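You operate a simulated robot arm through the tools that you are given. There is no shell and no other tool. Be economical: measure what you need, move in short steps, check, and stop when the job is done.

Carry out the task below with a simulated two-armed robot. There is one attempt and no reset: what you move stays moved.

Task
Swap the two red pins in the rail for blue ones.
Fine: the red pins go into the pin bar.

It is judged by the outcome, as a careful person would: the job done as asked, and still so three seconds after it is handed in. It fails if anything else is knocked over, pushed out of place, dropped, spilled or broken.

Robot
Two 7-joint arms with fingered hands on one trunk, on a base that drives. Base frame: it is fixed to the floor where the robot stands at the start and does not move with it; the origin is under the middle of the robot, x ahead of it, y to its left, z up. Lengths are in m, angles in degrees, forces in N, time in s.
The left shoulder is at the start at [0.02, 0.214, 1.444], the right one opposite. With the tool pointing down near the work surface each hand reaches from about 0.12 to 0.58 m from the robot's upright axis, wherever it stands, measured 20 degrees to its own side. Places, roughly: red pin (5x4x12 cm) [0.3, -0.2, 1.1]. Payload 3.3 kg a hand.
The TCP of each hand is the grasp point between the finger pads, 0.026 m short of the fingertips. In the tool frame z runs along the fingers and y along their closing line. The gripper opens to 0.132 m. The gripper's body begins 0.073 m behind the TCP. The gripper is a hand of 2 fingers: y runs from the thumb to the fingers, the wrist lies at [0, 0, -0.224] in the tool frame, and closing takes about 1.5 s.
Orientation is that of the tool frame in the base frame, as [roll, pitch, yaw] about the fixed x, y, z axes, in that order (R = Rz(yaw) Ry(pitch) Rx(roll)). With the fingers straight down and closing along the base's y, the tool's x points along the base's -x, its y along +y and its z along -z.

Tools
- The arms move only by the tool apply_moves. It takes "left_plan", "right_plan" or both (then of equal length, played together; a hand with none holds still); each is a list of rows, each a list of 7 numbers: the opening, from 0 (shut) to 1 (fully open), then the shift along the tool's x, y, z in m, then the turn, a rotation vector about the tool's x, y, z in degrees. In form: [[grip, tx, ty, tz, ax, ay, az], ...]. A call has 1 to 8 rows; each row shifts and turns the commanded pose from where the row before left it, along the tool's axes as they then stand. Rows are played at 5 a second. More than 0.05 m and 8.6 degrees between two rows, or a gripper value outside its range, and nothing of the call is played. Where a pose cannot be reached the arm comes as near as it can. A force on the tool above 40 N (or 10 N above the force at the start of the call, whichever is more), or a blocked arm, ends the call early, and 0.2 s more pass. The fingers move at their own pace (about 0.153 m/s each) and stop on an object; they squeeze with about 29 N. The grip force told is the motor's: it shows also when the fingers shut on nothing. Time passes only in rows, and 0.2 s behind the last, so rows that do not move let the fingers close. It gives the time, the measured TCP pose, the force on the tool (base axes), the opening and the grip force at its end, in the units of the frame above (readings bear some noise), with the torque about the TCP (base axes, N m) and any sound that the robot's microphone picked up, and new pictures: "views" is both (left out), scene, wrist or none (wrist: the cameras of the hands that moved).
- Cameras (640 x 400 px; columns grow to the right, rows downward): "scene" is now at [0.0916, 0.0412, 1.6223]; the picture's right is [0.29, -0.96, 0.00], its down [-0.62, -0.19, -0.77] and it looks along [0.73, 0.22, -0.64] (base axes); focal length 228 px, centre (320, 200). "left" rides on the left gripper at [-0.066, -0.003, -0.099] in its tool frame; the picture's right is [0.04, -1.00, 0.00], its down [0.83, 0.03, -0.55] and it looks along [0.55, 0.02, 0.83] (tool axes); focal length 261 px, centre (320, 200). "right" rides on the right gripper at [0.065, -0.003, -0.099] in its tool frame; the picture's right is [0.04, 1.00, 0.00], its down [-0.83, 0.03, -0.55] and it looks along [-0.55, 0.02, 0.83] (tool axes); focal length 261 px, centre (320, 200). There is no depth. A picture from a camera that has moved, and an enlarged one, comes with that camera's place and axes in the base frame and with its lens. The place of the scene camera against the robot may be out by one fixed shift of up to 0.025 m in any direction.
- move_column(by): slides the trunk up (or, below 0, down) by that many m; the arms and the scene camera ride with it, the base frame stays. It gives what a move gives, with no picture.
- steer(legs): drives the robot by 1 to 6 legs, each [ahead, left, turn to the left] in m, m and degrees, along the robot's own axes; the way and the turn of a leg run together, so that a leg with both is an arc; at most 1.5 m and 180 degrees a leg. The arms and the cameras ride along, it lands a little off, and it stops where it bumps. It gives what a move gives, and a new picture of the scene camera.
- set_grasp(shape, hand): the hand has 2 fingers and takes this shape, open, in about a second: jaw (thumb against the fingers, like two jaws); tri (thumb and two fingers); tip (a fingertip pinch); poke (one finger out to press); point (the index stretched); flat (the hand flat); cup (the hand cupped); fist (a fist). The gripper value then closes the fingers along that shape, each until it touches; the sizes above hold for jaw. It gives what a move gives, with no picture.
- pan_tilt(pan, tilt): turns the head with the scene camera to pan (to the left, within 86 degrees either way) and tilt (down, from -29 to 69), counted from straight ahead of the robot. It gives what a move gives, and a new picture of the scene camera.
- close_up(camera, box): a new picture of the part [left, top, right, bottom] of that camera's present view, enlarged. The clock stands still meanwhile.
- finish_job(): hands the job in; it is judged then, once.

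Work in short steps. Places have to be worked out from the pictures, the camera data and where the tool is seen: move nearer, look again, correct. Check each grasp and each placing, and mend what went wrong. You have 120 turns and 260 pictures in all, those below and enlarged ones among them. Open the grippers and draw the arms clear of the work before you hand the job in, unless the task says otherwise; then end with one line.

The tools are called as name(argument=value, ...) on one line, values as JSON. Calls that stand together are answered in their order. apply_moves: Moves the arms, as the interface text tells. Its arguments: {"type":"object","properties":{"left_plan":{"type":"array","items":{"type":"array","items":{"type":"number"}}},"right_plan":{"type":"array","items":{"type":"array","items":{"type":"number"}}},"views":{"type":"string","enum":["both","scene","wrist","none"]}},"required":[]} The other tools are called the same way: move_column (by) slides the trunk up or down; set_grasp (shape, hand) gives the hand a shape; steer (legs) drives the base; pan_tilt (pan, tilt) turns the head that bears the scene camera; close_up (camera, box) takes an enlarged picture of a part of a camera's view; finish_job () hands the job in.

At the start:

```text
time: 0.0
left_ee_pos: [0.3159, 0.2599, 1.4091]
left_tool_rot: [-179.9, 0.0, -179.9]
left_contact_force: [-0.4, -0.1, -0.2]
left_moment: [0.02, -0.01, 0.01]
left_opening: 0.1318
left_grasp_force: 0.0
left_shape: jaw
right_ee_pos: [0.3419, -0.0517, 1.4238]
right_tool_rot: [180.0, 0.1, 180.0]
right_contact_force: [0.2, -0.8, -0.9]
right_moment: [0.02, 0.02, 0.0]
right_opening: 0.1321
right_grasp_force: 0.1
right_shape: jaw
trunk travel left (down, up): [-0.725, 0.036]
robot x, y, heading: [0.002, -0.0013, -0.0]
head pan, tilt: [16.8, 40.0]
```

scene: 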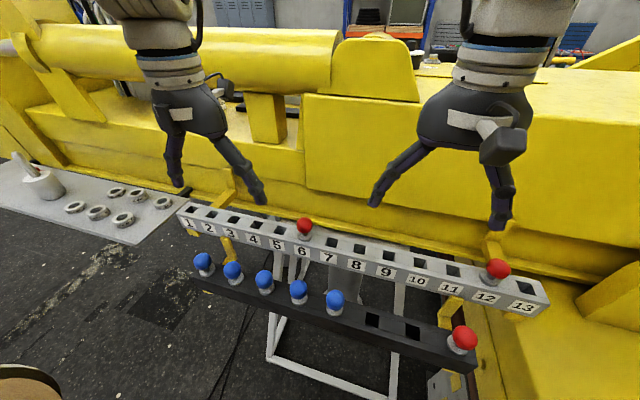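
right: 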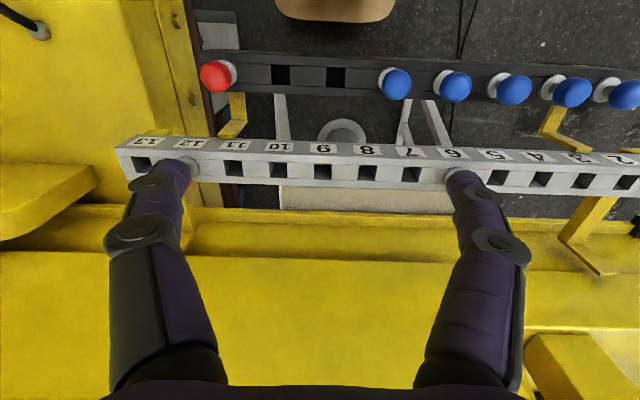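
left: 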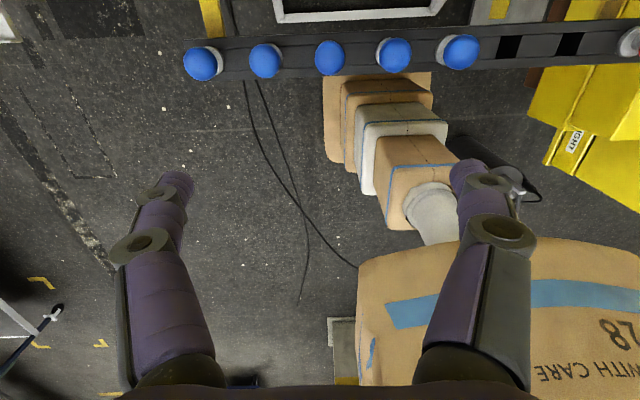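

The rail holds red pins at about 6 and 12, and the black bar holds five blue pins, two empty holes and a red one. I'll look closer before I move anything.

close_up(camera="scene", box=[170, 190, 370, 315])

close_up(camera="scene", box=[350, 230, 560, 360])

pan_tilt(pan=0, tilt=55)

```text
3.20 times, centred on (270, 252) of scene
camera zoom: at [0.0916, 0.0412, 1.6223], right [0.29, -0.96, 0.0], down [-0.62, -0.19, -0.77], along [0.73, 0.22, -0.64], focal length 730 px, centre (480, 32)
```

zoom: 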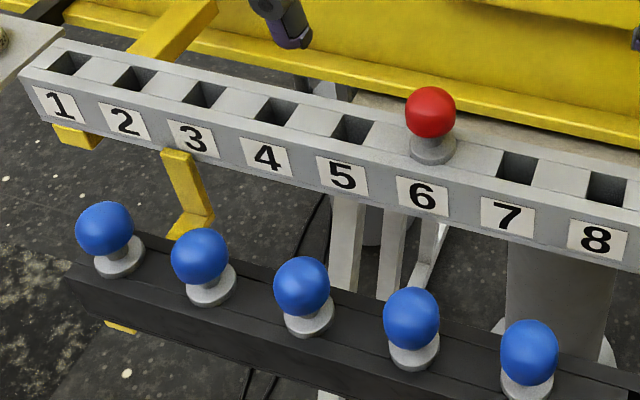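

```text
3.05 times, centred on (455, 295) of scene
camera zoom: at [0.0916, 0.0412, 1.6223], right [0.29, -0.96, 0.0], down [-0.62, -0.19, -0.77], along [0.73, 0.22, -0.64], focal length 696 px, centre (-91, -90)
```

zoom: 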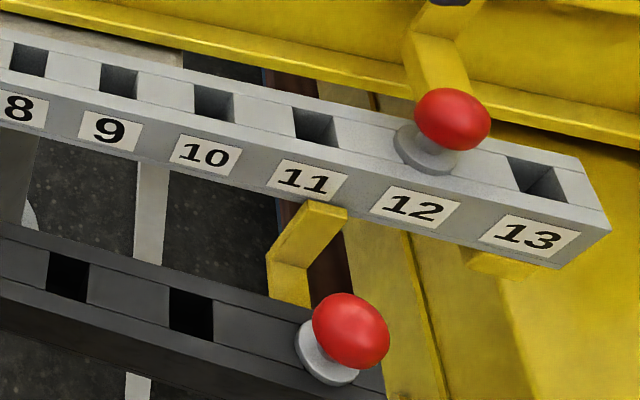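

```text
time: 0.8
left_ee_pos: [0.3157, 0.2586, 1.4097]
left_tool_rot: [-179.9, 0.1, -179.9]
left_contact_force: [0.1, -0.2, -0.1]
left_moment: [0.02, 0.02, 0.0]
left_opening: 0.1319
left_grasp_force: 0.0
left_shape: jaw
right_ee_pos: [0.3427, -0.0514, 1.4244]
right_tool_rot: [-179.9, 0.0, 180.0]
right_contact_force: [0.2, 0.2, -0.5]
right_moment: [-0.01, -0.01, -0.04]
right_opening: 0.1317
right_grasp_force: 0.1
right_shape: jaw
trunk travel left (down, up): [-0.725, 0.036]
robot x, y, heading: [-0.0022, -0.0028, -0.0]
head pan, tilt: [0.0, 55.0]
camera scene: at [0.0824, 0.0167, 1.6017], right [0.0, -1.0, 0.0], down [-0.82, 0.0, -0.57], along [0.57, 0.0, -0.82], focal length 228 px, centre (320, 200)
```

scene: 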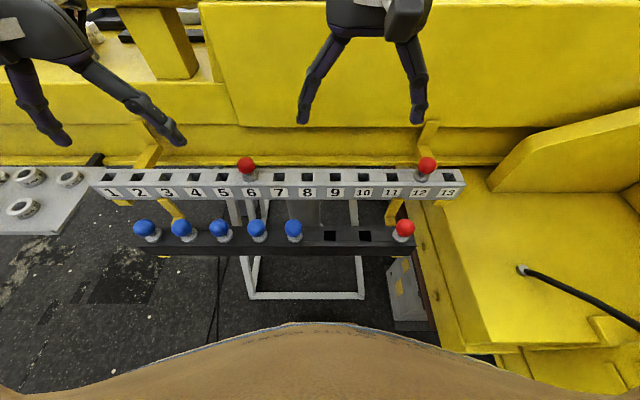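

Pins are ball knobs on collars, and both rows run along y. I'll shift the right hand sideways in free air so I can triangulate with its camera.

apply_moves(right_plan=[[1, 0.04, -0.04, 0, 0, 0, 0], [1, 0.04, -0.04, 0, 0, 0, 0], [1, 0.04, -0.04, 0, 0, 0, 0], [1, 0, -0.03, 0, 0, 0, 0], [1, 0, 0, 0, 0, 0, 0]], views="both")

```text
refused: row 1 steps farther than a row can; nothing moved
```

The step was too long, so I'll use shorter ones.

apply_moves(right_plan=[[1, 0.03, -0.035, 0, 0, 0, 0], [1, 0.03, -0.035, 0, 0, 0, 0], [1, 0.03, -0.035, 0, 0, 0, 0], [1, 0.03, -0.035, 0, 0, 0, 0], [1, 0, 0, 0, 0, 0, 0]], views="both")

```text
time: 2.0
left_ee_pos: [0.3161, 0.2613, 1.4087]
left_tool_rot: [-179.8, -0.1, -179.9]
left_contact_force: [-0.2, 0.1, -0.1]
left_moment: [-0.03, 0.02, 0.0]
left_opening: 0.1319
left_grasp_force: 0.0
left_shape: jaw
right_ee_pos: [0.2217, -0.1897, 1.421]
right_tool_rot: [-179.9, 0.0, 180.0]
right_contact_force: [0.6, 0.4, 0.4]
right_moment: [-0.02, 0.02, 0.03]
right_opening: 0.1316
right_grasp_force: 0.0
right_shape: jaw
trunk travel left (down, up): [-0.725, 0.036]
robot x, y, heading: [-0.0013, 0.0001, 0.1]
head pan, tilt: [0.0, 55.0]
camera scene: at [0.083, 0.0184, 1.6016], right [0.0, -1.0, 0.0], down [-0.82, 0.0, -0.57], along [0.57, 0.0, -0.82], focal length 228 px, centre (320, 200)
camera right: at [0.1565, -0.1926, 1.5223], right [-0.04, 1.0, 0.0], down [0.83, 0.03, 0.55], along [0.55, 0.02, -0.83], focal length 261 px, centre (320, 200)
```

scene: 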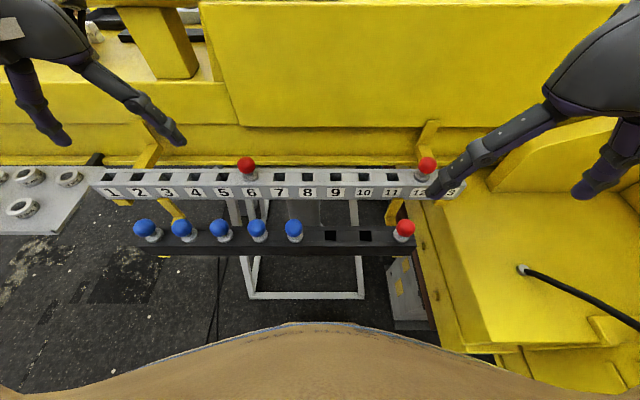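
right: 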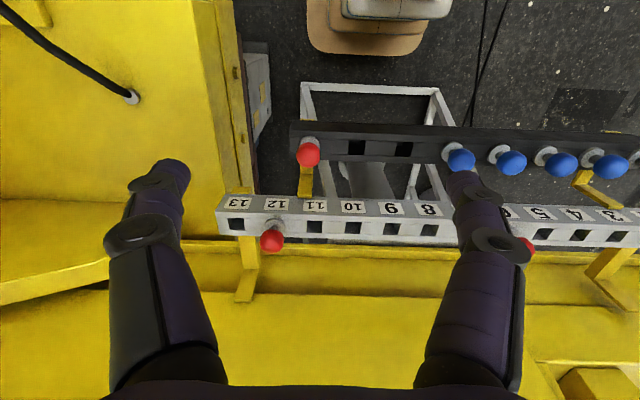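

Triangulated estimates: rail top z≈1.132, x≈0.478, pitch ≈0.0745, giving pin 12 y≈-0.268 and pin 6 y≈0.18. The bar is at x≈0.339 with balls at z≈1.104, and its empty holes are at y≈-0.029 and -0.117. I'll bring the right hand above pin 12, partly open.

apply_moves(right_plan=[[0.6, -0.0366, -0.0112, 0.0172, 0, 0, 0], [0.6, -0.0366, -0.0112, 0.0172, 0, 0, 0], [0.6, -0.0366, -0.0112, 0.0172, 0, 0, 0], [0.6, -0.0366, -0.0112, 0.0172, 0, 0, 0], [0.6, -0.0366, -0.0112, 0.0172, 0, 0, 0], [0.6, -0.0366, -0.0112, 0.0172, 0, 0, 0], [0.6, -0.0366, -0.0112, 0.0172, 0, 0, 0], [0.6, 0, 0, 0, 0, 0, 0]], views="both")

```text
time: 3.8
left_ee_pos: [0.3148, 0.2585, 1.4098]
left_tool_rot: [-179.9, 0.0, -179.9]
left_contact_force: [-0.3, 0.0, -0.3]
left_moment: [0.0, -0.02, 0.04]
left_opening: 0.1319
left_grasp_force: 0.0
left_shape: jaw
right_ee_pos: [0.4772, -0.2695, 1.3039]
right_tool_rot: [179.9, -0.1, 179.9]
right_contact_force: [-0.2, 1.0, 1.0]
right_moment: [0.01, -0.02, 0.01]
right_opening: 0.0796
right_grasp_force: 0.0
right_shape: jaw
trunk travel left (down, up): [-0.725, 0.036]
robot x, y, heading: [0.0021, -0.0003, -0.0]
head pan, tilt: [0.0, 55.0]
camera scene: at [0.0811, 0.0162, 1.6017], right [0.0, -1.0, 0.0], down [-0.82, 0.0, -0.57], along [0.57, 0.0, -0.82], focal length 228 px, centre (320, 200)
camera right: at [0.4115, -0.2718, 1.4031], right [-0.04, 1.0, 0.0], down [0.83, 0.03, 0.55], along [0.55, 0.02, -0.83], focal length 261 px, centre (320, 200)
```

scene: 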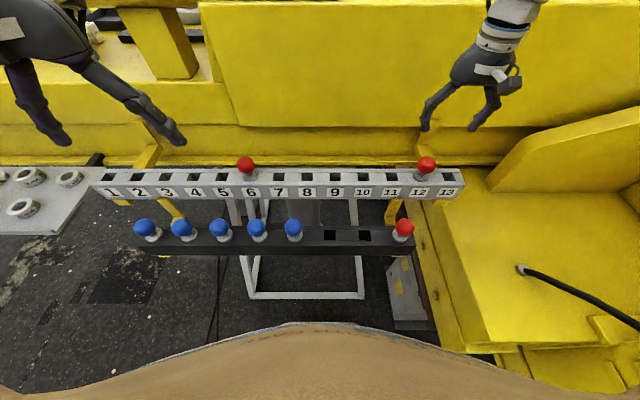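
right: 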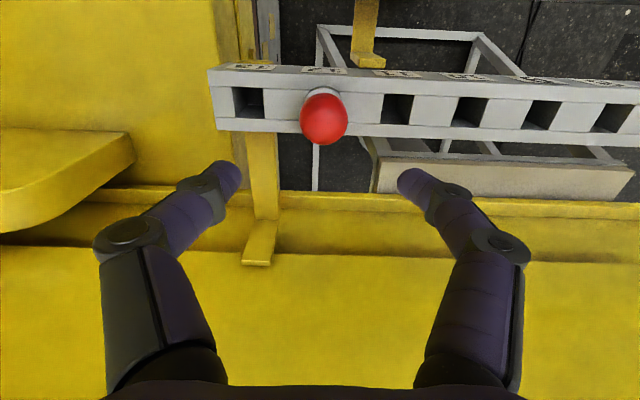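

The ball lies right under the hand (≈0.478, -0.266, z≈1.172). I'll descend and check before closing.

apply_moves(right_plan=[[0.6, 0, 0.003, 0.03, 0, 0, 0], [0.6, 0, 0, 0.03, 0, 0, 0], [0.6, 0, 0, 0.03, 0, 0, 0], [0.6, 0, 0, 0.025, 0, 0, 0], [0.6, 0, 0, 0.015, 0, 0, 0], [0.6, 0, 0, 0, 0, 0, 0]], views="both")

close_up(camera="scene", box=[380, 110, 480, 210])

```text
time: 5.2
left_ee_pos: [0.3147, 0.2592, 1.4093]
left_tool_rot: [-179.9, 0.0, -179.8]
left_contact_force: [0.8, 0.2, -0.1]
left_moment: [-0.01, 0.0, 0.0]
left_opening: 0.1321
left_grasp_force: 0.2
left_shape: jaw
right_ee_pos: [0.4781, -0.2675, 1.1719]
right_tool_rot: [180.0, 0.0, -179.9]
right_contact_force: [0.3, -0.7, -0.2]
right_moment: [-0.02, 0.03, 0.0]
right_opening: 0.0798
right_grasp_force: 0.2
right_shape: jaw
trunk travel left (down, up): [-0.725, 0.036]
robot x, y, heading: [-0.0003, -0.001, 0.2]
head pan, tilt: [0.0, 55.0]
camera scene: at [0.0824, 0.0166, 1.6016], right [0.0, -1.0, 0.0], down [-0.82, 0.0, -0.57], along [0.57, 0.0, -0.82], focal length 228 px, centre (320, 200)
camera right: at [0.412, -0.2707, 1.2719], right [-0.04, 1.0, 0.0], down [0.83, 0.03, 0.55], along [0.55, 0.02, -0.83], focal length 261 px, centre (320, 200)
```

scene: 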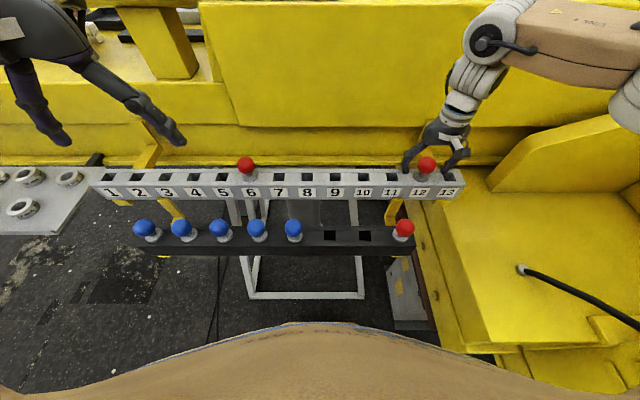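
right: 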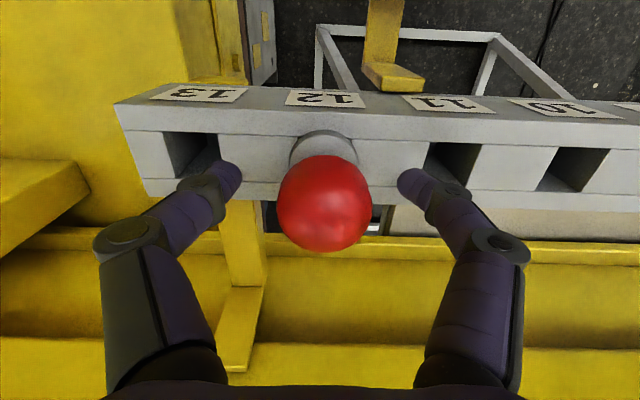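

```text
4.00 times, centred on (430, 160) of scene
camera zoom: at [0.0824, 0.0166, 1.6016], right [0.0, -1.0, 0.0], down [-0.82, 0.0, -0.57], along [0.57, 0.0, -0.82], focal length 913 px, centre (-120, 360)
```

zoom: 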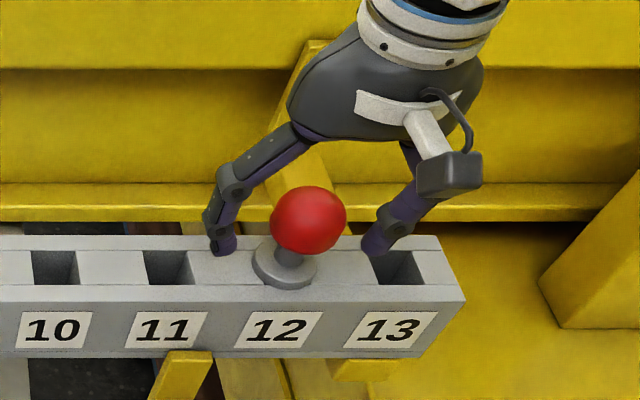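

The ball is centred between the fingers at TCP depth, so I'll close.

apply_moves(right_plan=[[0, 0, 0, 0, 0, 0, 0], [0, 0, 0, 0, 0, 0, 0], [0, 0, 0, 0, 0, 0, 0], [0, 0, 0, 0, 0, 0, 0], [0, 0, 0, 0, 0, 0, 0]], views="wrist")

```text
time: 6.4
left_ee_pos: [0.3161, 0.259, 1.4093]
left_tool_rot: [-179.9, -0.1, -179.9]
left_contact_force: [-0.3, -0.2, -0.5]
left_moment: [0.01, 0.01, 0.02]
left_opening: 0.1321
left_grasp_force: 0.0
left_shape: jaw
right_ee_pos: [0.4787, -0.2677, 1.1714]
right_tool_rot: [179.9, 0.0, 180.0]
right_contact_force: [-0.3, 2.6, -4.1]
right_moment: [0.25, 0.01, 0.03]
right_opening: 0.019
right_grasp_force: 29.0
right_shape: jaw
trunk travel left (down, up): [-0.725, 0.036]
robot x, y, heading: [0.0044, -0.0007, -0.1]
head pan, tilt: [0.0, 55.0]
camera right: at [0.4122, -0.2701, 1.2721], right [-0.04, 1.0, 0.0], down [0.83, 0.03, 0.55], along [0.55, 0.02, -0.83], focal length 261 px, centre (320, 200)
```

right: 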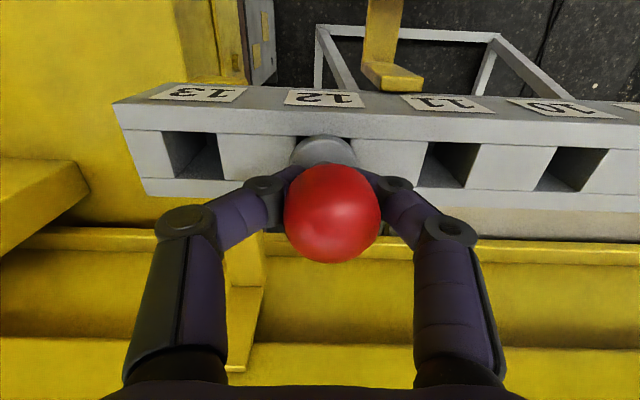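

The fingers closed on the neck under the ball, which holds it well. I'll lift straight up and check.

apply_moves(right_plan=[[0, 0, 0, -0.015, 0, 0, 0], [0, 0, 0, -0.02, 0, 0, 0], [0, 0, 0, -0.025, 0, 0, 0], [0, 0, 0, -0.03, 0, 0, 0], [0, 0, 0, -0.03, 0, 0, 0], [0, 0, 0, 0, 0, 0, 0]], views="both")

close_up(camera="scene", box=[380, 70, 480, 200])

```text
time: 7.8
left_ee_pos: [0.317, 0.2577, 1.4094]
left_tool_rot: [-179.8, -0.1, -179.9]
left_contact_force: [-0.8, 0.2, -0.7]
left_moment: [0.02, 0.01, -0.02]
left_opening: 0.1318
left_grasp_force: 0.0
left_shape: jaw
right_ee_pos: [0.4765, -0.2671, 1.2949]
right_tool_rot: [-180.0, -0.1, -180.0]
right_contact_force: [0.7, 0.8, -2.0]
right_moment: [-0.01, 0.04, -0.01]
right_opening: 0.0181
right_grasp_force: 28.5
right_shape: jaw
trunk travel left (down, up): [-0.725, 0.036]
robot x, y, heading: [0.0001, -0.0017, 0.0]
head pan, tilt: [0.0, 55.0]
camera scene: at [0.0831, 0.016, 1.6015], right [0.0, -1.0, 0.0], down [-0.82, 0.0, -0.57], along [0.57, 0.0, -0.82], focal length 228 px, centre (320, 200)
camera right: at [0.4117, -0.2698, 1.3945], right [-0.04, 1.0, 0.0], down [0.83, 0.03, 0.55], along [0.55, 0.02, -0.83], focal length 261 px, centre (320, 200)
```

scene: 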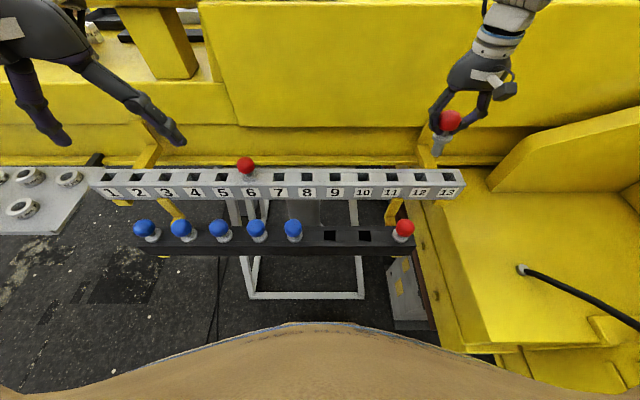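
right: 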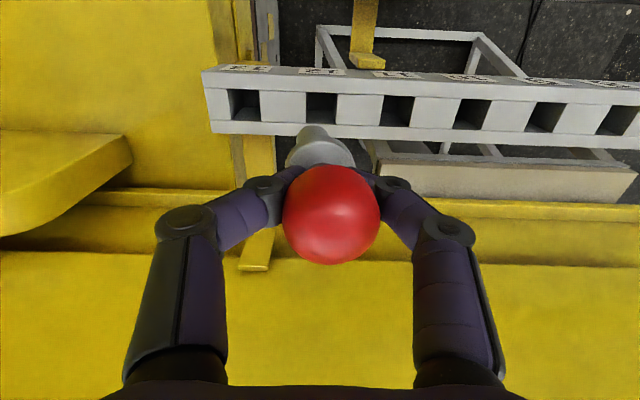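

```text
3.08 times, centred on (430, 135) of scene
camera zoom: at [0.0831, 0.016, 1.6015], right [0.0, -1.0, 0.0], down [-0.82, 0.0, -0.57], along [0.57, 0.0, -0.82], focal length 702 px, centre (-18, 400)
```

zoom: 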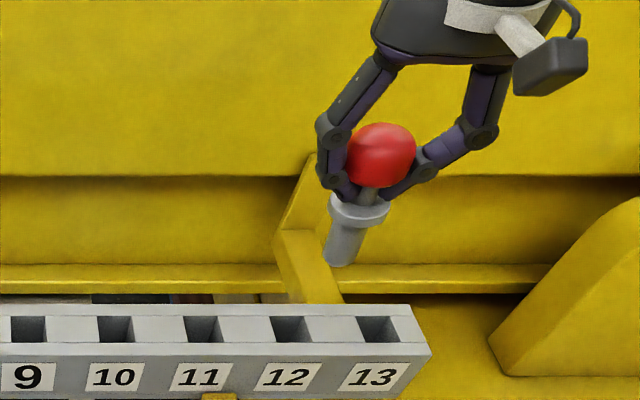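

The pin is out, but it looks tilted by about 5° in the grip. I'll zoom in to measure.

close_up(camera="right", box=[260, 80, 400, 280])

```text
2.00 times, centred on (330, 180) of right
camera zoom: at [0.4117, -0.2698, 1.3945], right [-0.04, 1.0, 0.0], down [0.83, 0.03, 0.55], along [0.55, 0.02, -0.83], focal length 521 px, centre (300, 240)
```

zoom: 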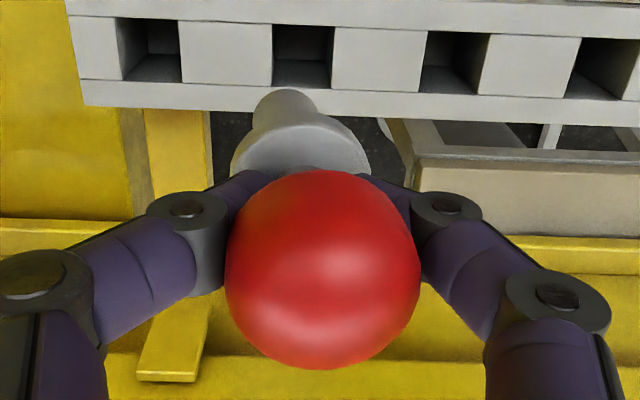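

The pin leans about 5.5° (tip toward -y), the shank is about 20 mm across and the hole about 30 mm. I'll carry it over bar hole 7 (0.339, -0.117), then level it.

apply_moves(right_plan=[[0, 0.0281, 0.029, 0, 0, 0, 0], [0, 0.0281, 0.029, 0, 0, 0, 0], [0, 0.0281, 0.029, 0, 0, 0, 0], [0, 0.0281, 0.029, 0, 0, 0, 0], [0, 0.0281, 0.029, 0, 0, 0, 0], [0, 0, 0, 0, -5.5, 0, 0], [0, 0, 0, 0, 0, 0, 0]], views="both")

close_up(camera="right", box=[220, 60, 420, 185])

close_up(camera="scene", box=[310, 130, 430, 250])

```text
time: 9.4
left_ee_pos: [0.3148, 0.2599, 1.4101]
left_tool_rot: [-179.8, 0.0, -179.9]
left_contact_force: [-0.1, -0.2, 0.0]
left_moment: [-0.03, -0.01, 0.0]
left_opening: 0.1318
left_grasp_force: 0.1
left_shape: jaw
right_ee_pos: [0.3355, -0.1208, 1.2922]
right_tool_rot: [174.5, 0.1, 180.0]
right_contact_force: [-0.4, -0.5, -1.6]
right_moment: [-0.04, 0.01, -0.02]
right_opening: 0.0182
right_grasp_force: 29.0
right_shape: jaw
trunk travel left (down, up): [-0.725, 0.036]
robot x, y, heading: [-0.0026, 0.0026, 0.0]
head pan, tilt: [0.0, 55.0]
camera scene: at [0.0823, 0.018, 1.6016], right [0.0, -1.0, 0.0], down [-0.82, 0.0, -0.57], along [0.57, 0.0, -0.82], focal length 228 px, centre (320, 200)
camera right: at [0.2711, -0.1331, 1.3921], right [-0.04, 0.99, 0.1], down [0.83, -0.02, 0.55], along [0.55, 0.1, -0.83], focal length 261 px, centre (320, 200)
```

scene: 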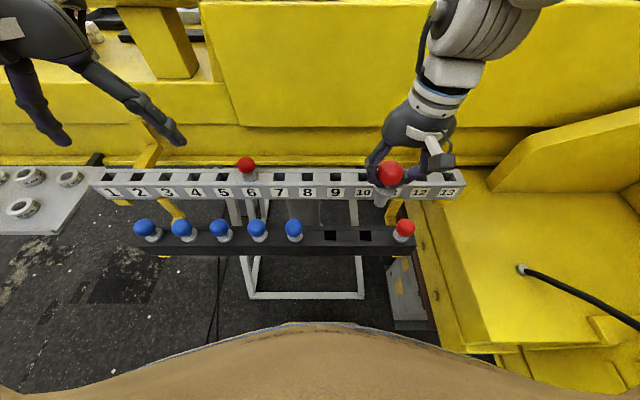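
right: 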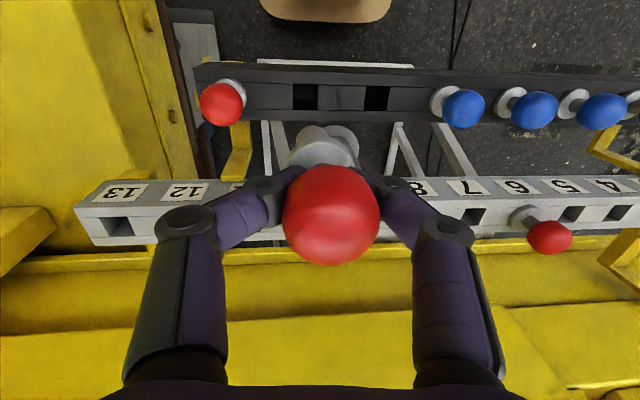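

```text
3.20 times, centred on (320, 122) of right
camera zoom: at [0.2711, -0.1331, 1.3921], right [-0.04, 0.99, 0.1], down [0.83, -0.02, 0.55], along [0.55, 0.1, -0.83], focal length 834 px, centre (320, 448)
```

zoom: 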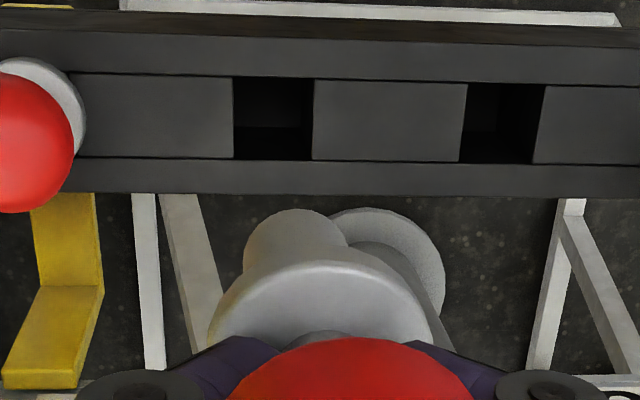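

```text
3.33 times, centred on (370, 190) of scene
camera zoom: at [0.0823, 0.018, 1.6016], right [0.0, -1.0, 0.0], down [-0.82, 0.0, -0.57], along [0.57, 0.0, -0.82], focal length 761 px, centre (153, 233)
```

zoom: 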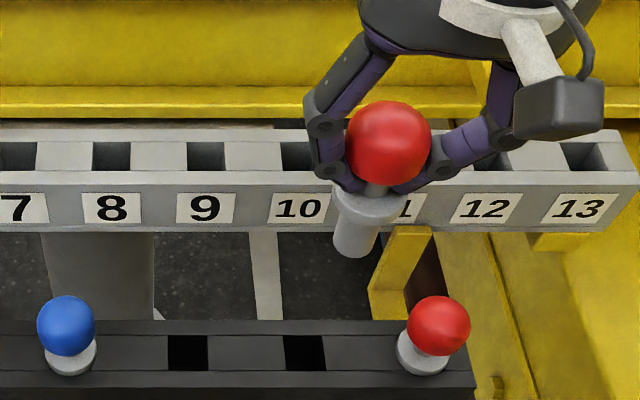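

The pin is now vertical with its axis ≈(0.3446, -0.118), against hole 7 at (0.340, -0.117). I'll correct 4 mm in x, drop 9 cm and look again.

apply_moves(right_plan=[[0, 0.004, -0.0019, 0.03, 0, 0, 0], [0, 0, -0.0029, 0.03, 0, 0, 0], [0, 0, -0.0029, 0.03, 0, 0, 0], [0, 0, 0, 0, 0, 0, 0]], views="both")

close_up(camera="right", box=[220, 60, 420, 185])

close_up(camera="scene", box=[310, 150, 430, 270])

```text
time: 10.4
left_ee_pos: [0.3155, 0.2587, 1.4093]
left_tool_rot: [-179.9, -0.1, -179.8]
left_contact_force: [-0.2, 0.1, 0.0]
left_moment: [0.0, 0.03, 0.02]
left_opening: 0.132
left_grasp_force: 0.0
left_shape: jaw
right_ee_pos: [0.3336, -0.1222, 1.2029]
right_tool_rot: [174.5, 0.0, 180.0]
right_contact_force: [0.0, -0.6, -2.5]
right_moment: [0.0, -0.02, -0.04]
right_opening: 0.0182
right_grasp_force: 29.0
right_shape: jaw
trunk travel left (down, up): [-0.725, 0.036]
robot x, y, heading: [-0.0014, -0.0002, 0.1]
head pan, tilt: [0.0, 55.0]
camera scene: at [0.0823, 0.0167, 1.6016], right [0.0, -1.0, 0.0], down [-0.82, 0.0, -0.57], along [0.57, 0.0, -0.82], focal length 228 px, centre (320, 200)
camera right: at [0.267, -0.1342, 1.302], right [-0.04, 0.99, 0.1], down [0.83, -0.02, 0.55], along [0.55, 0.1, -0.83], focal length 261 px, centre (320, 200)
```

scene: 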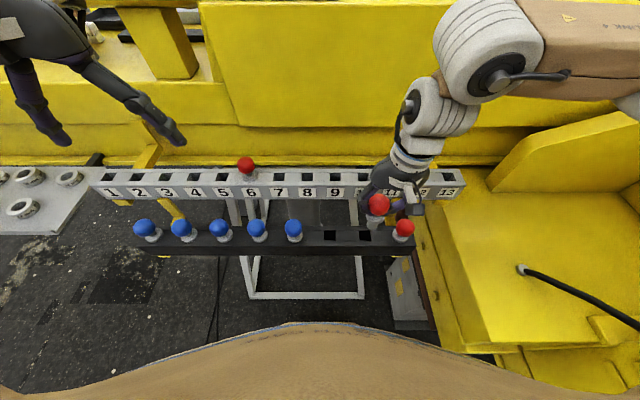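
right: 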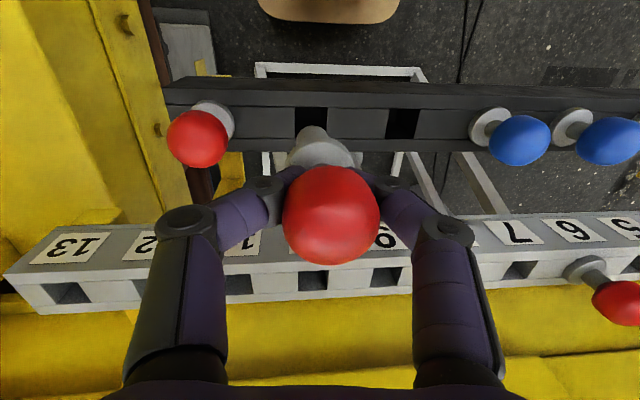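

```text
3.20 times, centred on (320, 122) of right
camera zoom: at [0.267, -0.1342, 1.302], right [-0.04, 0.99, 0.1], down [0.83, -0.02, 0.55], along [0.55, 0.1, -0.83], focal length 834 px, centre (320, 448)
```

zoom: 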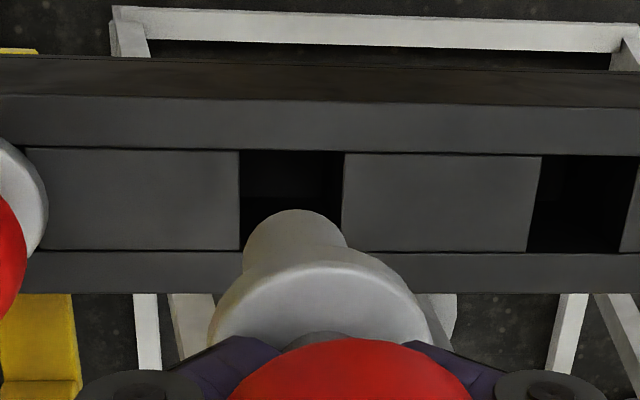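

```text
3.33 times, centred on (370, 210) of scene
camera zoom: at [0.0823, 0.0167, 1.6016], right [0.0, -1.0, 0.0], down [-0.82, 0.0, -0.57], along [0.57, 0.0, -0.82], focal length 761 px, centre (153, 167)
```

zoom: 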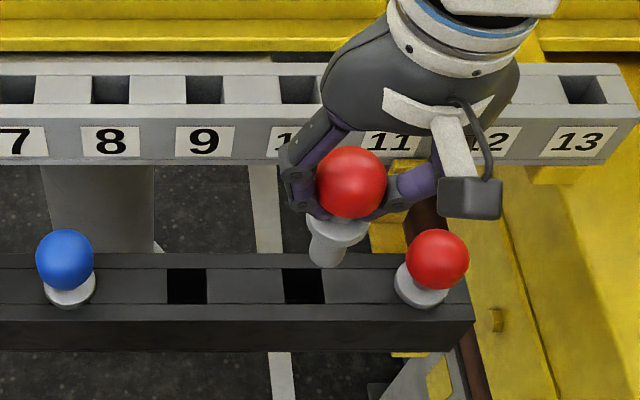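

The shank axis is within about 2 mm of the hole. I'll nudge +1.5 mm in y and descend 6 cm into it.

apply_moves(right_plan=[[0, 0, -0.0004, 0.02, 0, 0, 0], [0, 0, -0.0019, 0.02, 0, 0, 0], [0, 0, -0.0019, 0.02, 0, 0, 0], [0, 0, 0, 0, 0, 0, 0]], views="both")

close_up(camera="right", box=[220, 60, 420, 185])

```text
time: 11.4
left_ee_pos: [0.3155, 0.2593, 1.4086]
left_tool_rot: [-179.9, 0.0, -180.0]
left_contact_force: [-0.2, -1.2, -0.2]
left_moment: [0.01, 0.04, -0.02]
left_opening: 0.1321
left_grasp_force: 0.0
left_shape: jaw
right_ee_pos: [0.3352, -0.1202, 1.142]
right_tool_rot: [174.5, -0.1, 179.9]
right_contact_force: [1.2, 0.2, -2.0]
right_moment: [0.0, -0.02, 0.02]
right_opening: 0.0183
right_grasp_force: 28.9
right_shape: jaw
trunk travel left (down, up): [-0.725, 0.036]
robot x, y, heading: [-0.0001, 0.0014, -0.0]
head pan, tilt: [0.0, 55.0]
camera scene: at [0.0824, 0.0166, 1.6016], right [0.0, -1.0, 0.0], down [-0.82, 0.0, -0.57], along [0.57, 0.0, -0.82], focal length 228 px, centre (320, 200)
camera right: at [0.2673, -0.132, 1.2416], right [-0.04, 0.99, 0.1], down [0.83, -0.02, 0.55], along [0.55, 0.1, -0.83], focal length 261 px, centre (320, 200)
```

scene: 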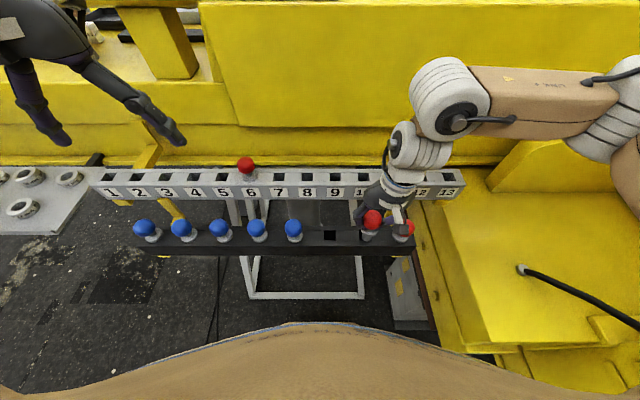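
right: 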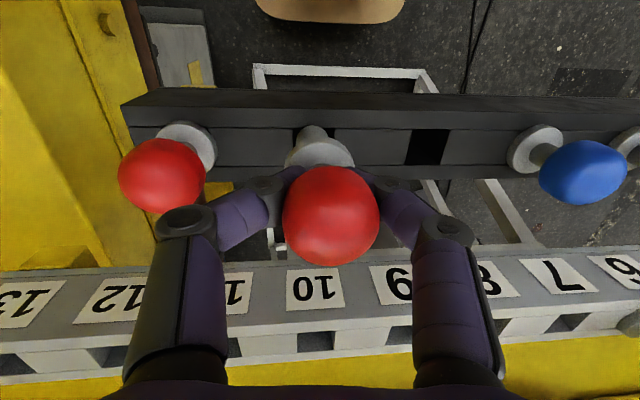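

```text
3.20 times, centred on (320, 122) of right
camera zoom: at [0.2673, -0.132, 1.2416], right [-0.04, 0.99, 0.1], down [0.83, -0.02, 0.55], along [0.55, 0.1, -0.83], focal length 834 px, centre (320, 448)
```

zoom: 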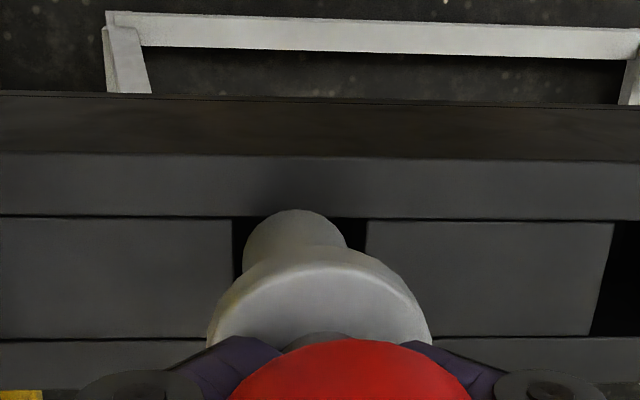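

The tip has not entered yet; it is just above the surface, and its robot-side edge would hit the hole's edge by about 2 mm. I'll shift +5 mm in x and +1 mm in y, then look.

apply_moves(right_plan=[[0, -0.005, 0.001, 0, 0, 0, 0], [0, 0, 0, 0, 0, 0, 0]], views="none")

close_up(camera="right", box=[220, 60, 420, 185])

close_up(camera="scene", box=[320, 190, 420, 260])

```text
time: 12.0
left_ee_pos: [0.316, 0.259, 1.4086]
left_tool_rot: [-179.9, 0.1, -179.9]
left_contact_force: [0.9, 0.0, 0.2]
left_moment: [0.02, 0.0, -0.02]
left_opening: 0.1318
left_grasp_force: 0.1
left_shape: jaw
right_ee_pos: [0.3374, -0.119, 1.1431]
right_tool_rot: [174.5, 0.0, 180.0]
right_contact_force: [0.8, -0.2, -1.5]
right_moment: [-0.01, 0.0, 0.02]
right_opening: 0.0181
right_grasp_force: 29.0
right_shape: jaw
trunk travel left (down, up): [-0.725, 0.036]
robot x, y, heading: [0.0011, -0.0015, 0.1]
head pan, tilt: [0.0, 55.0]
```

```text
3.20 times, centred on (320, 122) of right
camera zoom: at [0.2722, -0.1307, 1.242], right [-0.04, 0.99, 0.1], down [0.83, -0.02, 0.55], along [0.55, 0.1, -0.83], focal length 834 px, centre (320, 448)
```

zoom: 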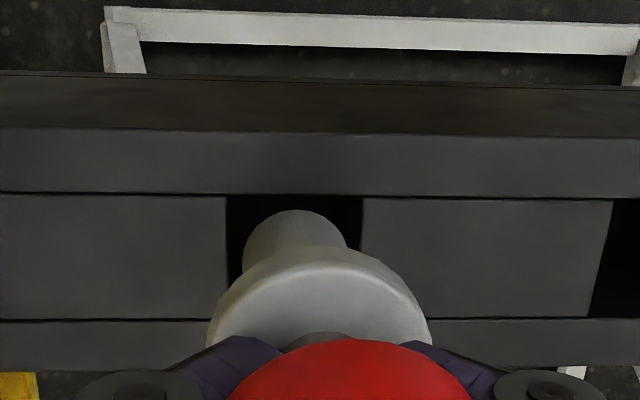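

```text
5.71 times, centred on (370, 225) of scene
camera zoom: at [0.0823, 0.0165, 1.6016], right [0.0, -1.0, 0.0], down [-0.82, 0.0, -0.57], along [0.57, 0.0, -0.82], focal length 1304 px, centre (34, 57)
```

zoom: 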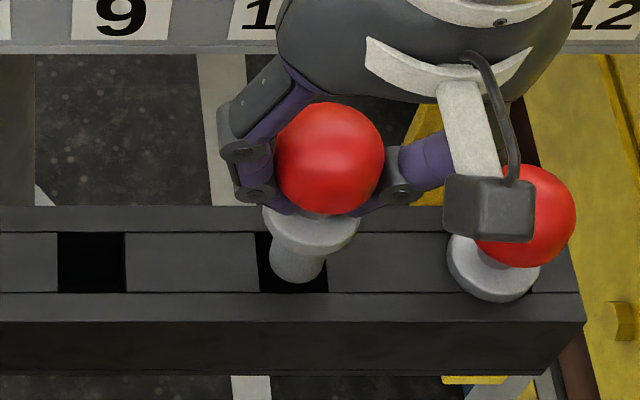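

The tip is now inside the hole outline in both views. I'll descend 4 cm.

apply_moves(right_plan=[[0, 0, -0.001, 0.01, 0, 0, 0], [0, 0, -0.001, 0.01, 0, 0, 0], [0, 0, -0.001, 0.01, 0, 0, 0], [0, 0, 0, 0, 0, 0, 0]], views="scene")

close_up(camera="right", box=[220, 60, 420, 185])

close_up(camera="scene", box=[320, 190, 420, 260])

```text
time: 13.0
left_ee_pos: [0.3164, 0.2585, 1.408]
left_tool_rot: [-180.0, 0.0, 180.0]
left_contact_force: [-0.3, 0.7, 0.7]
left_moment: [0.0, -0.02, 0.02]
left_opening: 0.132
left_grasp_force: 0.0
left_shape: jaw
right_ee_pos: [0.3378, -0.118, 1.1126]
right_tool_rot: [174.4, 0.1, -180.0]
right_contact_force: [-0.3, 0.1, -2.5]
right_moment: [-0.02, -0.02, -0.01]
right_opening: 0.0177
right_grasp_force: 28.9
right_shape: jaw
trunk travel left (down, up): [-0.725, 0.036]
robot x, y, heading: [-0.0016, -0.0008, -0.1]
head pan, tilt: [0.0, 55.0]
camera scene: at [0.0825, 0.0165, 1.6016], right [0.0, -1.0, 0.0], down [-0.82, 0.0, -0.57], along [0.57, 0.0, -0.82], focal length 228 px, centre (320, 200)
```

scene: 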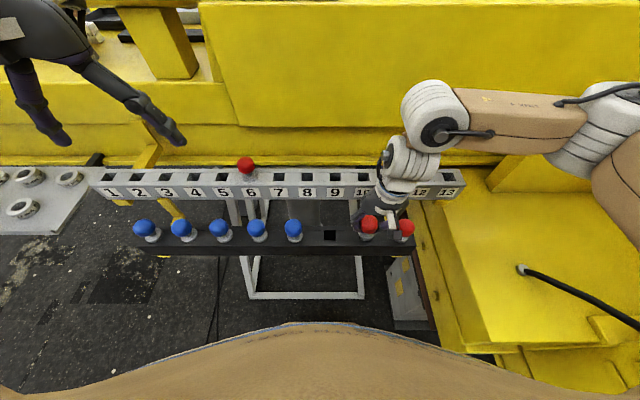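

```text
3.20 times, centred on (320, 122) of right
camera zoom: at [0.2725, -0.1307, 1.2118], right [-0.04, 0.99, 0.1], down [0.83, -0.02, 0.55], along [0.55, 0.1, -0.83], focal length 834 px, centre (320, 448)
```

zoom: 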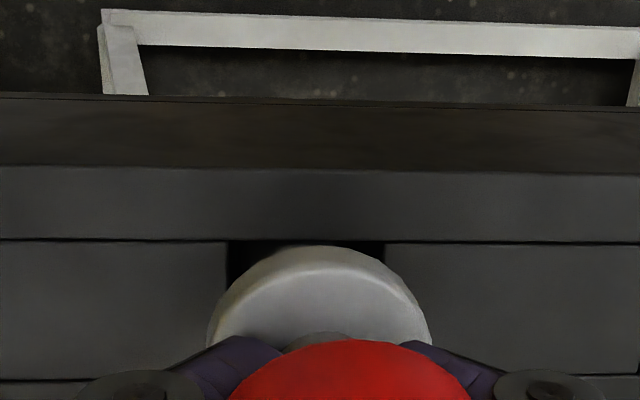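

```text
5.71 times, centred on (370, 225) of scene
camera zoom: at [0.0825, 0.0165, 1.6016], right [0.0, -1.0, 0.0], down [-0.82, 0.0, -0.57], along [0.57, 0.0, -0.82], focal length 1304 px, centre (34, 57)
```

zoom: 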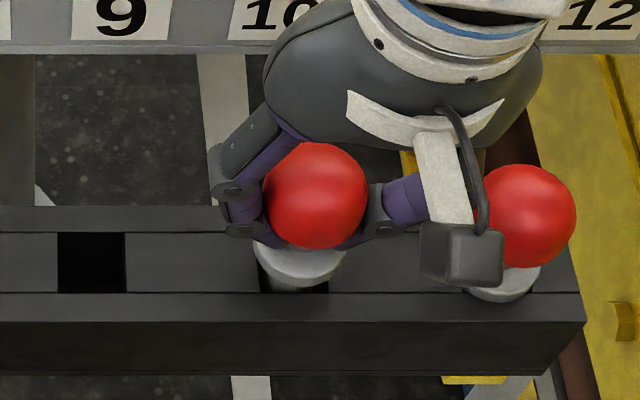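

The shank is in the hole. I'll lower the last bit until the collar seats.

apply_moves(right_plan=[[0, 0, -0.0003, 0.004, 0, 0, 0], [0, 0, -0.0003, 0.004, 0, 0, 0], [0, 0, -0.0001, 0.002, 0, 0, 0], [0, 0, 0, 0, 0, 0, 0]], views="none")

close_up(camera="scene", box=[320, 190, 420, 260])

close_up(camera="right", box=[220, 60, 420, 185])

```text
time: 14.0
left_ee_pos: [0.3162, 0.2586, 1.4092]
left_tool_rot: [-180.0, 0.0, -179.9]
left_contact_force: [0.0, 0.6, -0.5]
left_moment: [0.02, 0.0, -0.01]
left_opening: 0.1319
left_grasp_force: 0.0
left_shape: jaw
right_ee_pos: [0.3378, -0.1183, 1.1031]
right_tool_rot: [174.6, 0.1, 179.9]
right_contact_force: [0.3, 0.6, -2.1]
right_moment: [-0.01, 0.02, 0.02]
right_opening: 0.018
right_grasp_force: 29.2
right_shape: jaw
trunk travel left (down, up): [-0.725, 0.036]
robot x, y, heading: [0.0045, -0.003, -0.2]
head pan, tilt: [0.0, 55.0]
```

```text
5.71 times, centred on (370, 225) of scene
camera zoom: at [0.0825, 0.0165, 1.6016], right [0.0, -1.0, 0.0], down [-0.82, 0.0, -0.57], along [0.57, 0.0, -0.82], focal length 1304 px, centre (34, 57)
```

zoom: 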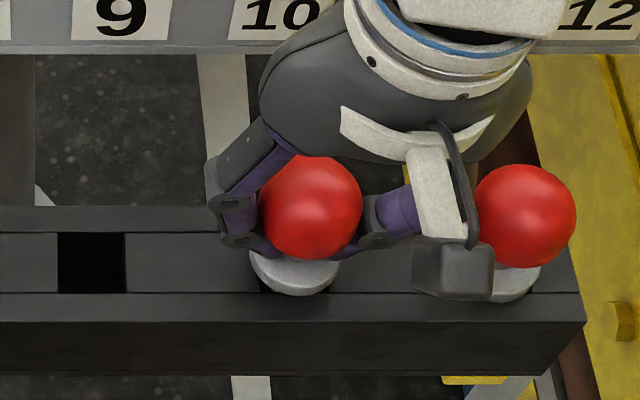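

```text
3.20 times, centred on (320, 122) of right
camera zoom: at [0.2726, -0.1304, 1.2022], right [-0.04, 0.99, 0.1], down [0.83, -0.02, 0.55], along [0.55, 0.1, -0.83], focal length 834 px, centre (320, 448)
```

zoom: 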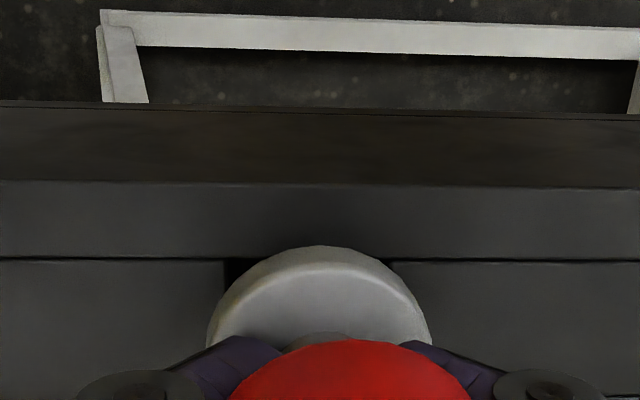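

It is nearly seated, about 3 mm short. I'll lower 3 mm more and open to 0.6.

apply_moves(right_plan=[[0, 0, -0.0003, 0.003, 0, 0, 0], [0, 0, 0, 0, 0, 0, 0], [0.2, 0, 0, 0, 0, 0, 0], [0.4, 0, 0, 0, 0, 0, 0], [0.55, 0, 0, 0, 0, 0, 0], [0.55, 0, 0, 0, 0, 0, 0]], views="both")

close_up(camera="scene", box=[320, 190, 420, 260])

```text
time: 15.4
left_ee_pos: [0.3152, 0.2588, 1.4093]
left_tool_rot: [-179.9, 0.0, -179.9]
left_contact_force: [0.5, -0.3, -0.4]
left_moment: [0.0, -0.05, 0.04]
left_opening: 0.1319
left_grasp_force: 0.1
left_shape: jaw
right_ee_pos: [0.338, -0.119, 1.101]
right_tool_rot: [174.5, -0.1, 180.0]
right_contact_force: [0.9, 0.0, 0.0]
right_moment: [-0.01, 0.0, -0.03]
right_opening: 0.0717
right_grasp_force: 0.0
right_shape: jaw
trunk travel left (down, up): [-0.725, 0.036]
robot x, y, heading: [0.0022, 0.0003, 0.1]
head pan, tilt: [0.0, 55.0]
camera scene: at [0.0824, 0.0165, 1.6016], right [0.0, -1.0, 0.0], down [-0.82, 0.0, -0.57], along [0.57, 0.0, -0.82], focal length 228 px, centre (320, 200)
camera right: at [0.2724, -0.1306, 1.1994], right [-0.04, 0.99, 0.1], down [0.83, -0.02, 0.55], along [0.55, 0.1, -0.83], focal length 261 px, centre (320, 200)
```

scene: 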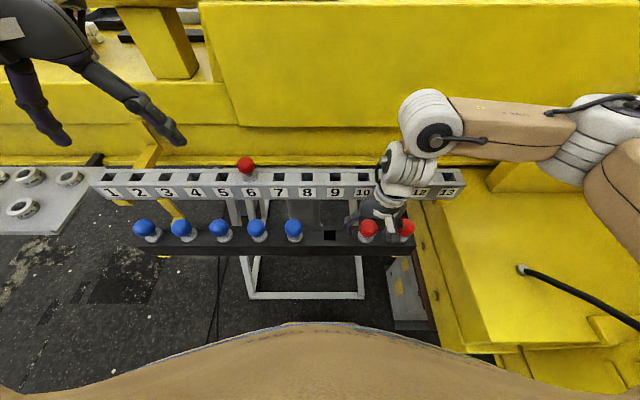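
right: 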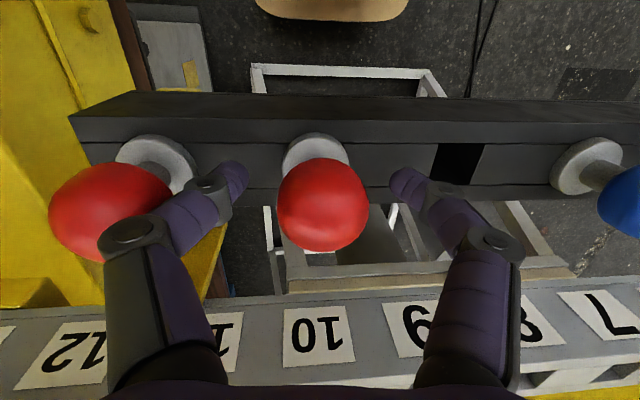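

```text
5.71 times, centred on (370, 225) of scene
camera zoom: at [0.0824, 0.0165, 1.6016], right [0.0, -1.0, 0.0], down [-0.82, 0.0, -0.57], along [0.57, 0.0, -0.82], focal length 1304 px, centre (34, 57)
```

zoom: 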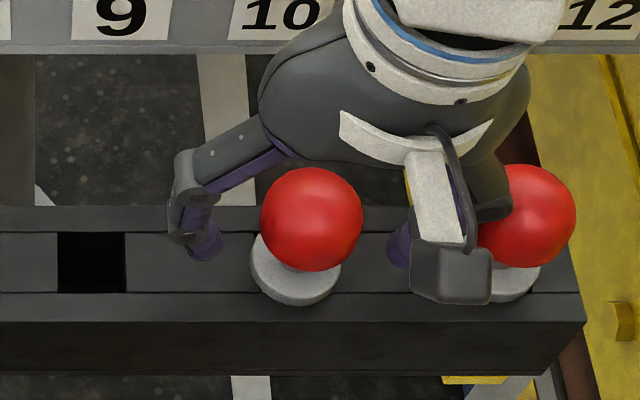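

Red pin seated in bar hole 7. I'll retreat vertically, level the tool, and go above blue pin 5 (0.339, 0.061).

apply_moves(right_plan=[[0.6, 0, 0.0031, -0.032, 0, 0, 0], [0.6, 0, 0.0031, -0.032, 0, 0, 0], [0.6, 0, 0.0031, -0.032, 0, 0, 0], [0.6, 0, 0.0031, -0.032, 5.5, 0, 0], [0.6, 0, 0.045, 0, 0, 0, 0], [0.6, 0, 0.045, 0, 0, 0, 0], [0.6, 0, 0.045, 0, 0, 0, 0], [0.6, 0, 0.045, 0, 0, 0, 0]], views="both")

```text
time: 17.4
left_ee_pos: [0.3155, 0.259, 1.4091]
left_tool_rot: [-179.9, 0.1, 179.9]
left_contact_force: [-0.4, 0.6, 0.2]
left_moment: [-0.01, 0.01, 0.0]
left_opening: 0.1319
left_grasp_force: 0.1
left_shape: jaw
right_ee_pos: [0.3619, 0.0308, 1.2347]
right_tool_rot: [178.5, -0.2, 175.7]
right_contact_force: [0.1, -0.3, 0.2]
right_moment: [0.01, 0.0, 0.0]
right_opening: 0.0787
right_grasp_force: 0.0
right_shape: jaw
right hand out of reach, approached as far as the arm can: row 8
trunk travel left (down, up): [-0.725, 0.036]
robot x, y, heading: [0.0013, 0.0016, -0.1]
head pan, tilt: [0.0, 55.0]
stopped in row 8 (right hand): the arm was blocked; the commanded pose is now the measured one
camera scene: at [0.0822, 0.0158, 1.6016], right [0.0, -1.0, 0.0], down [-0.82, 0.0, -0.57], along [0.57, 0.0, -0.82], focal length 228 px, centre (320, 200)
camera right: at [0.296, 0.0303, 1.3351], right [0.03, 1.0, 0.03], down [0.83, -0.04, 0.55], along [0.55, 0.0, -0.83], focal length 261 px, centre (320, 200)
```

scene: 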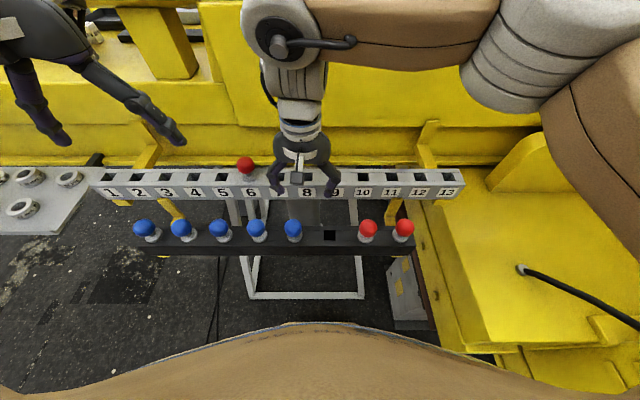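
right: 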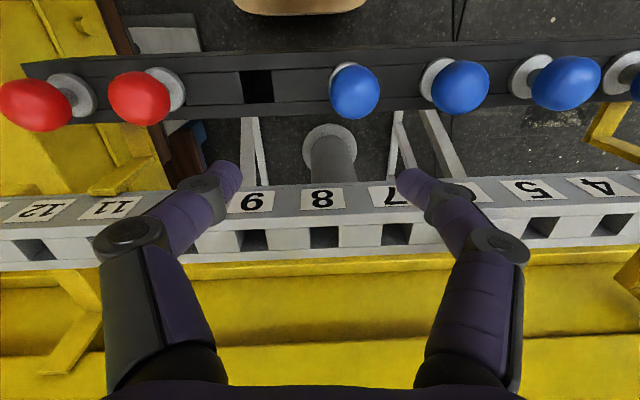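

The right arm's leftward reach ends near y≈0.03. I'll back the hand off to y≈-0.02, level it, and drive the base 8 cm left so blue 5 falls within reach.

apply_moves(right_plan=[[0.6, 0.012, -0.025, -0.02, 0, 0, 0], [0.6, 0.012, -0.025, -0.02, 1.5, 0, -4], [0.6, 0, 0, 0, 0, 0, 0]], views="none")

steer(legs=[[0, 0.08, 0]])

```text
time: 18.2
left_ee_pos: [0.3146, 0.2599, 1.408]
left_tool_rot: [-179.9, -0.1, -179.9]
left_contact_force: [0.1, 0.1, -0.1]
left_moment: [-0.02, 0.02, -0.03]
left_opening: 0.1318
left_grasp_force: 0.2
left_shape: jaw
right_ee_pos: [0.3326, -0.0146, 1.2738]
right_tool_rot: [-179.8, -0.1, -179.8]
right_contact_force: [0.3, 0.6, -0.4]
right_moment: [-0.04, 0.0, 0.03]
right_opening: 0.0788
right_grasp_force: 0.1
right_shape: jaw
trunk travel left (down, up): [-0.725, 0.036]
robot x, y, heading: [0.0003, 0.0013, -0.0]
head pan, tilt: [0.0, 55.0]
```

```text
time: 19.3
left_ee_pos: [0.3153, 0.3406, 1.4078]
left_tool_rot: [-179.8, 0.0, 179.9]
left_contact_force: [-1.0, 0.2, -0.5]
left_moment: [-0.04, 0.02, 0.02]
left_opening: 0.1316
left_grasp_force: 0.2
left_shape: jaw
right_ee_pos: [0.3316, 0.066, 1.273]
right_tool_rot: [-179.7, 0.0, -179.8]
right_contact_force: [-0.4, 0.0, 1.0]
right_moment: [-0.02, 0.0, -0.03]
right_opening: 0.0784
right_grasp_force: 0.0
right_shape: jaw
trunk travel left (down, up): [-0.725, 0.036]
robot x, y, heading: [0.0001, 0.0777, 0.2]
head pan, tilt: [0.0, 55.0]
camera scene: at [0.0825, 0.0987, 1.6016], right [0.0, -1.0, 0.0], down [-0.82, 0.0, -0.57], along [0.57, 0.0, -0.82], focal length 228 px, centre (320, 200)
```

scene: 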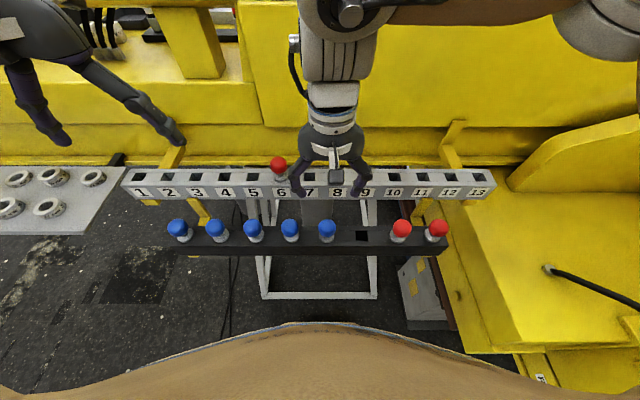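

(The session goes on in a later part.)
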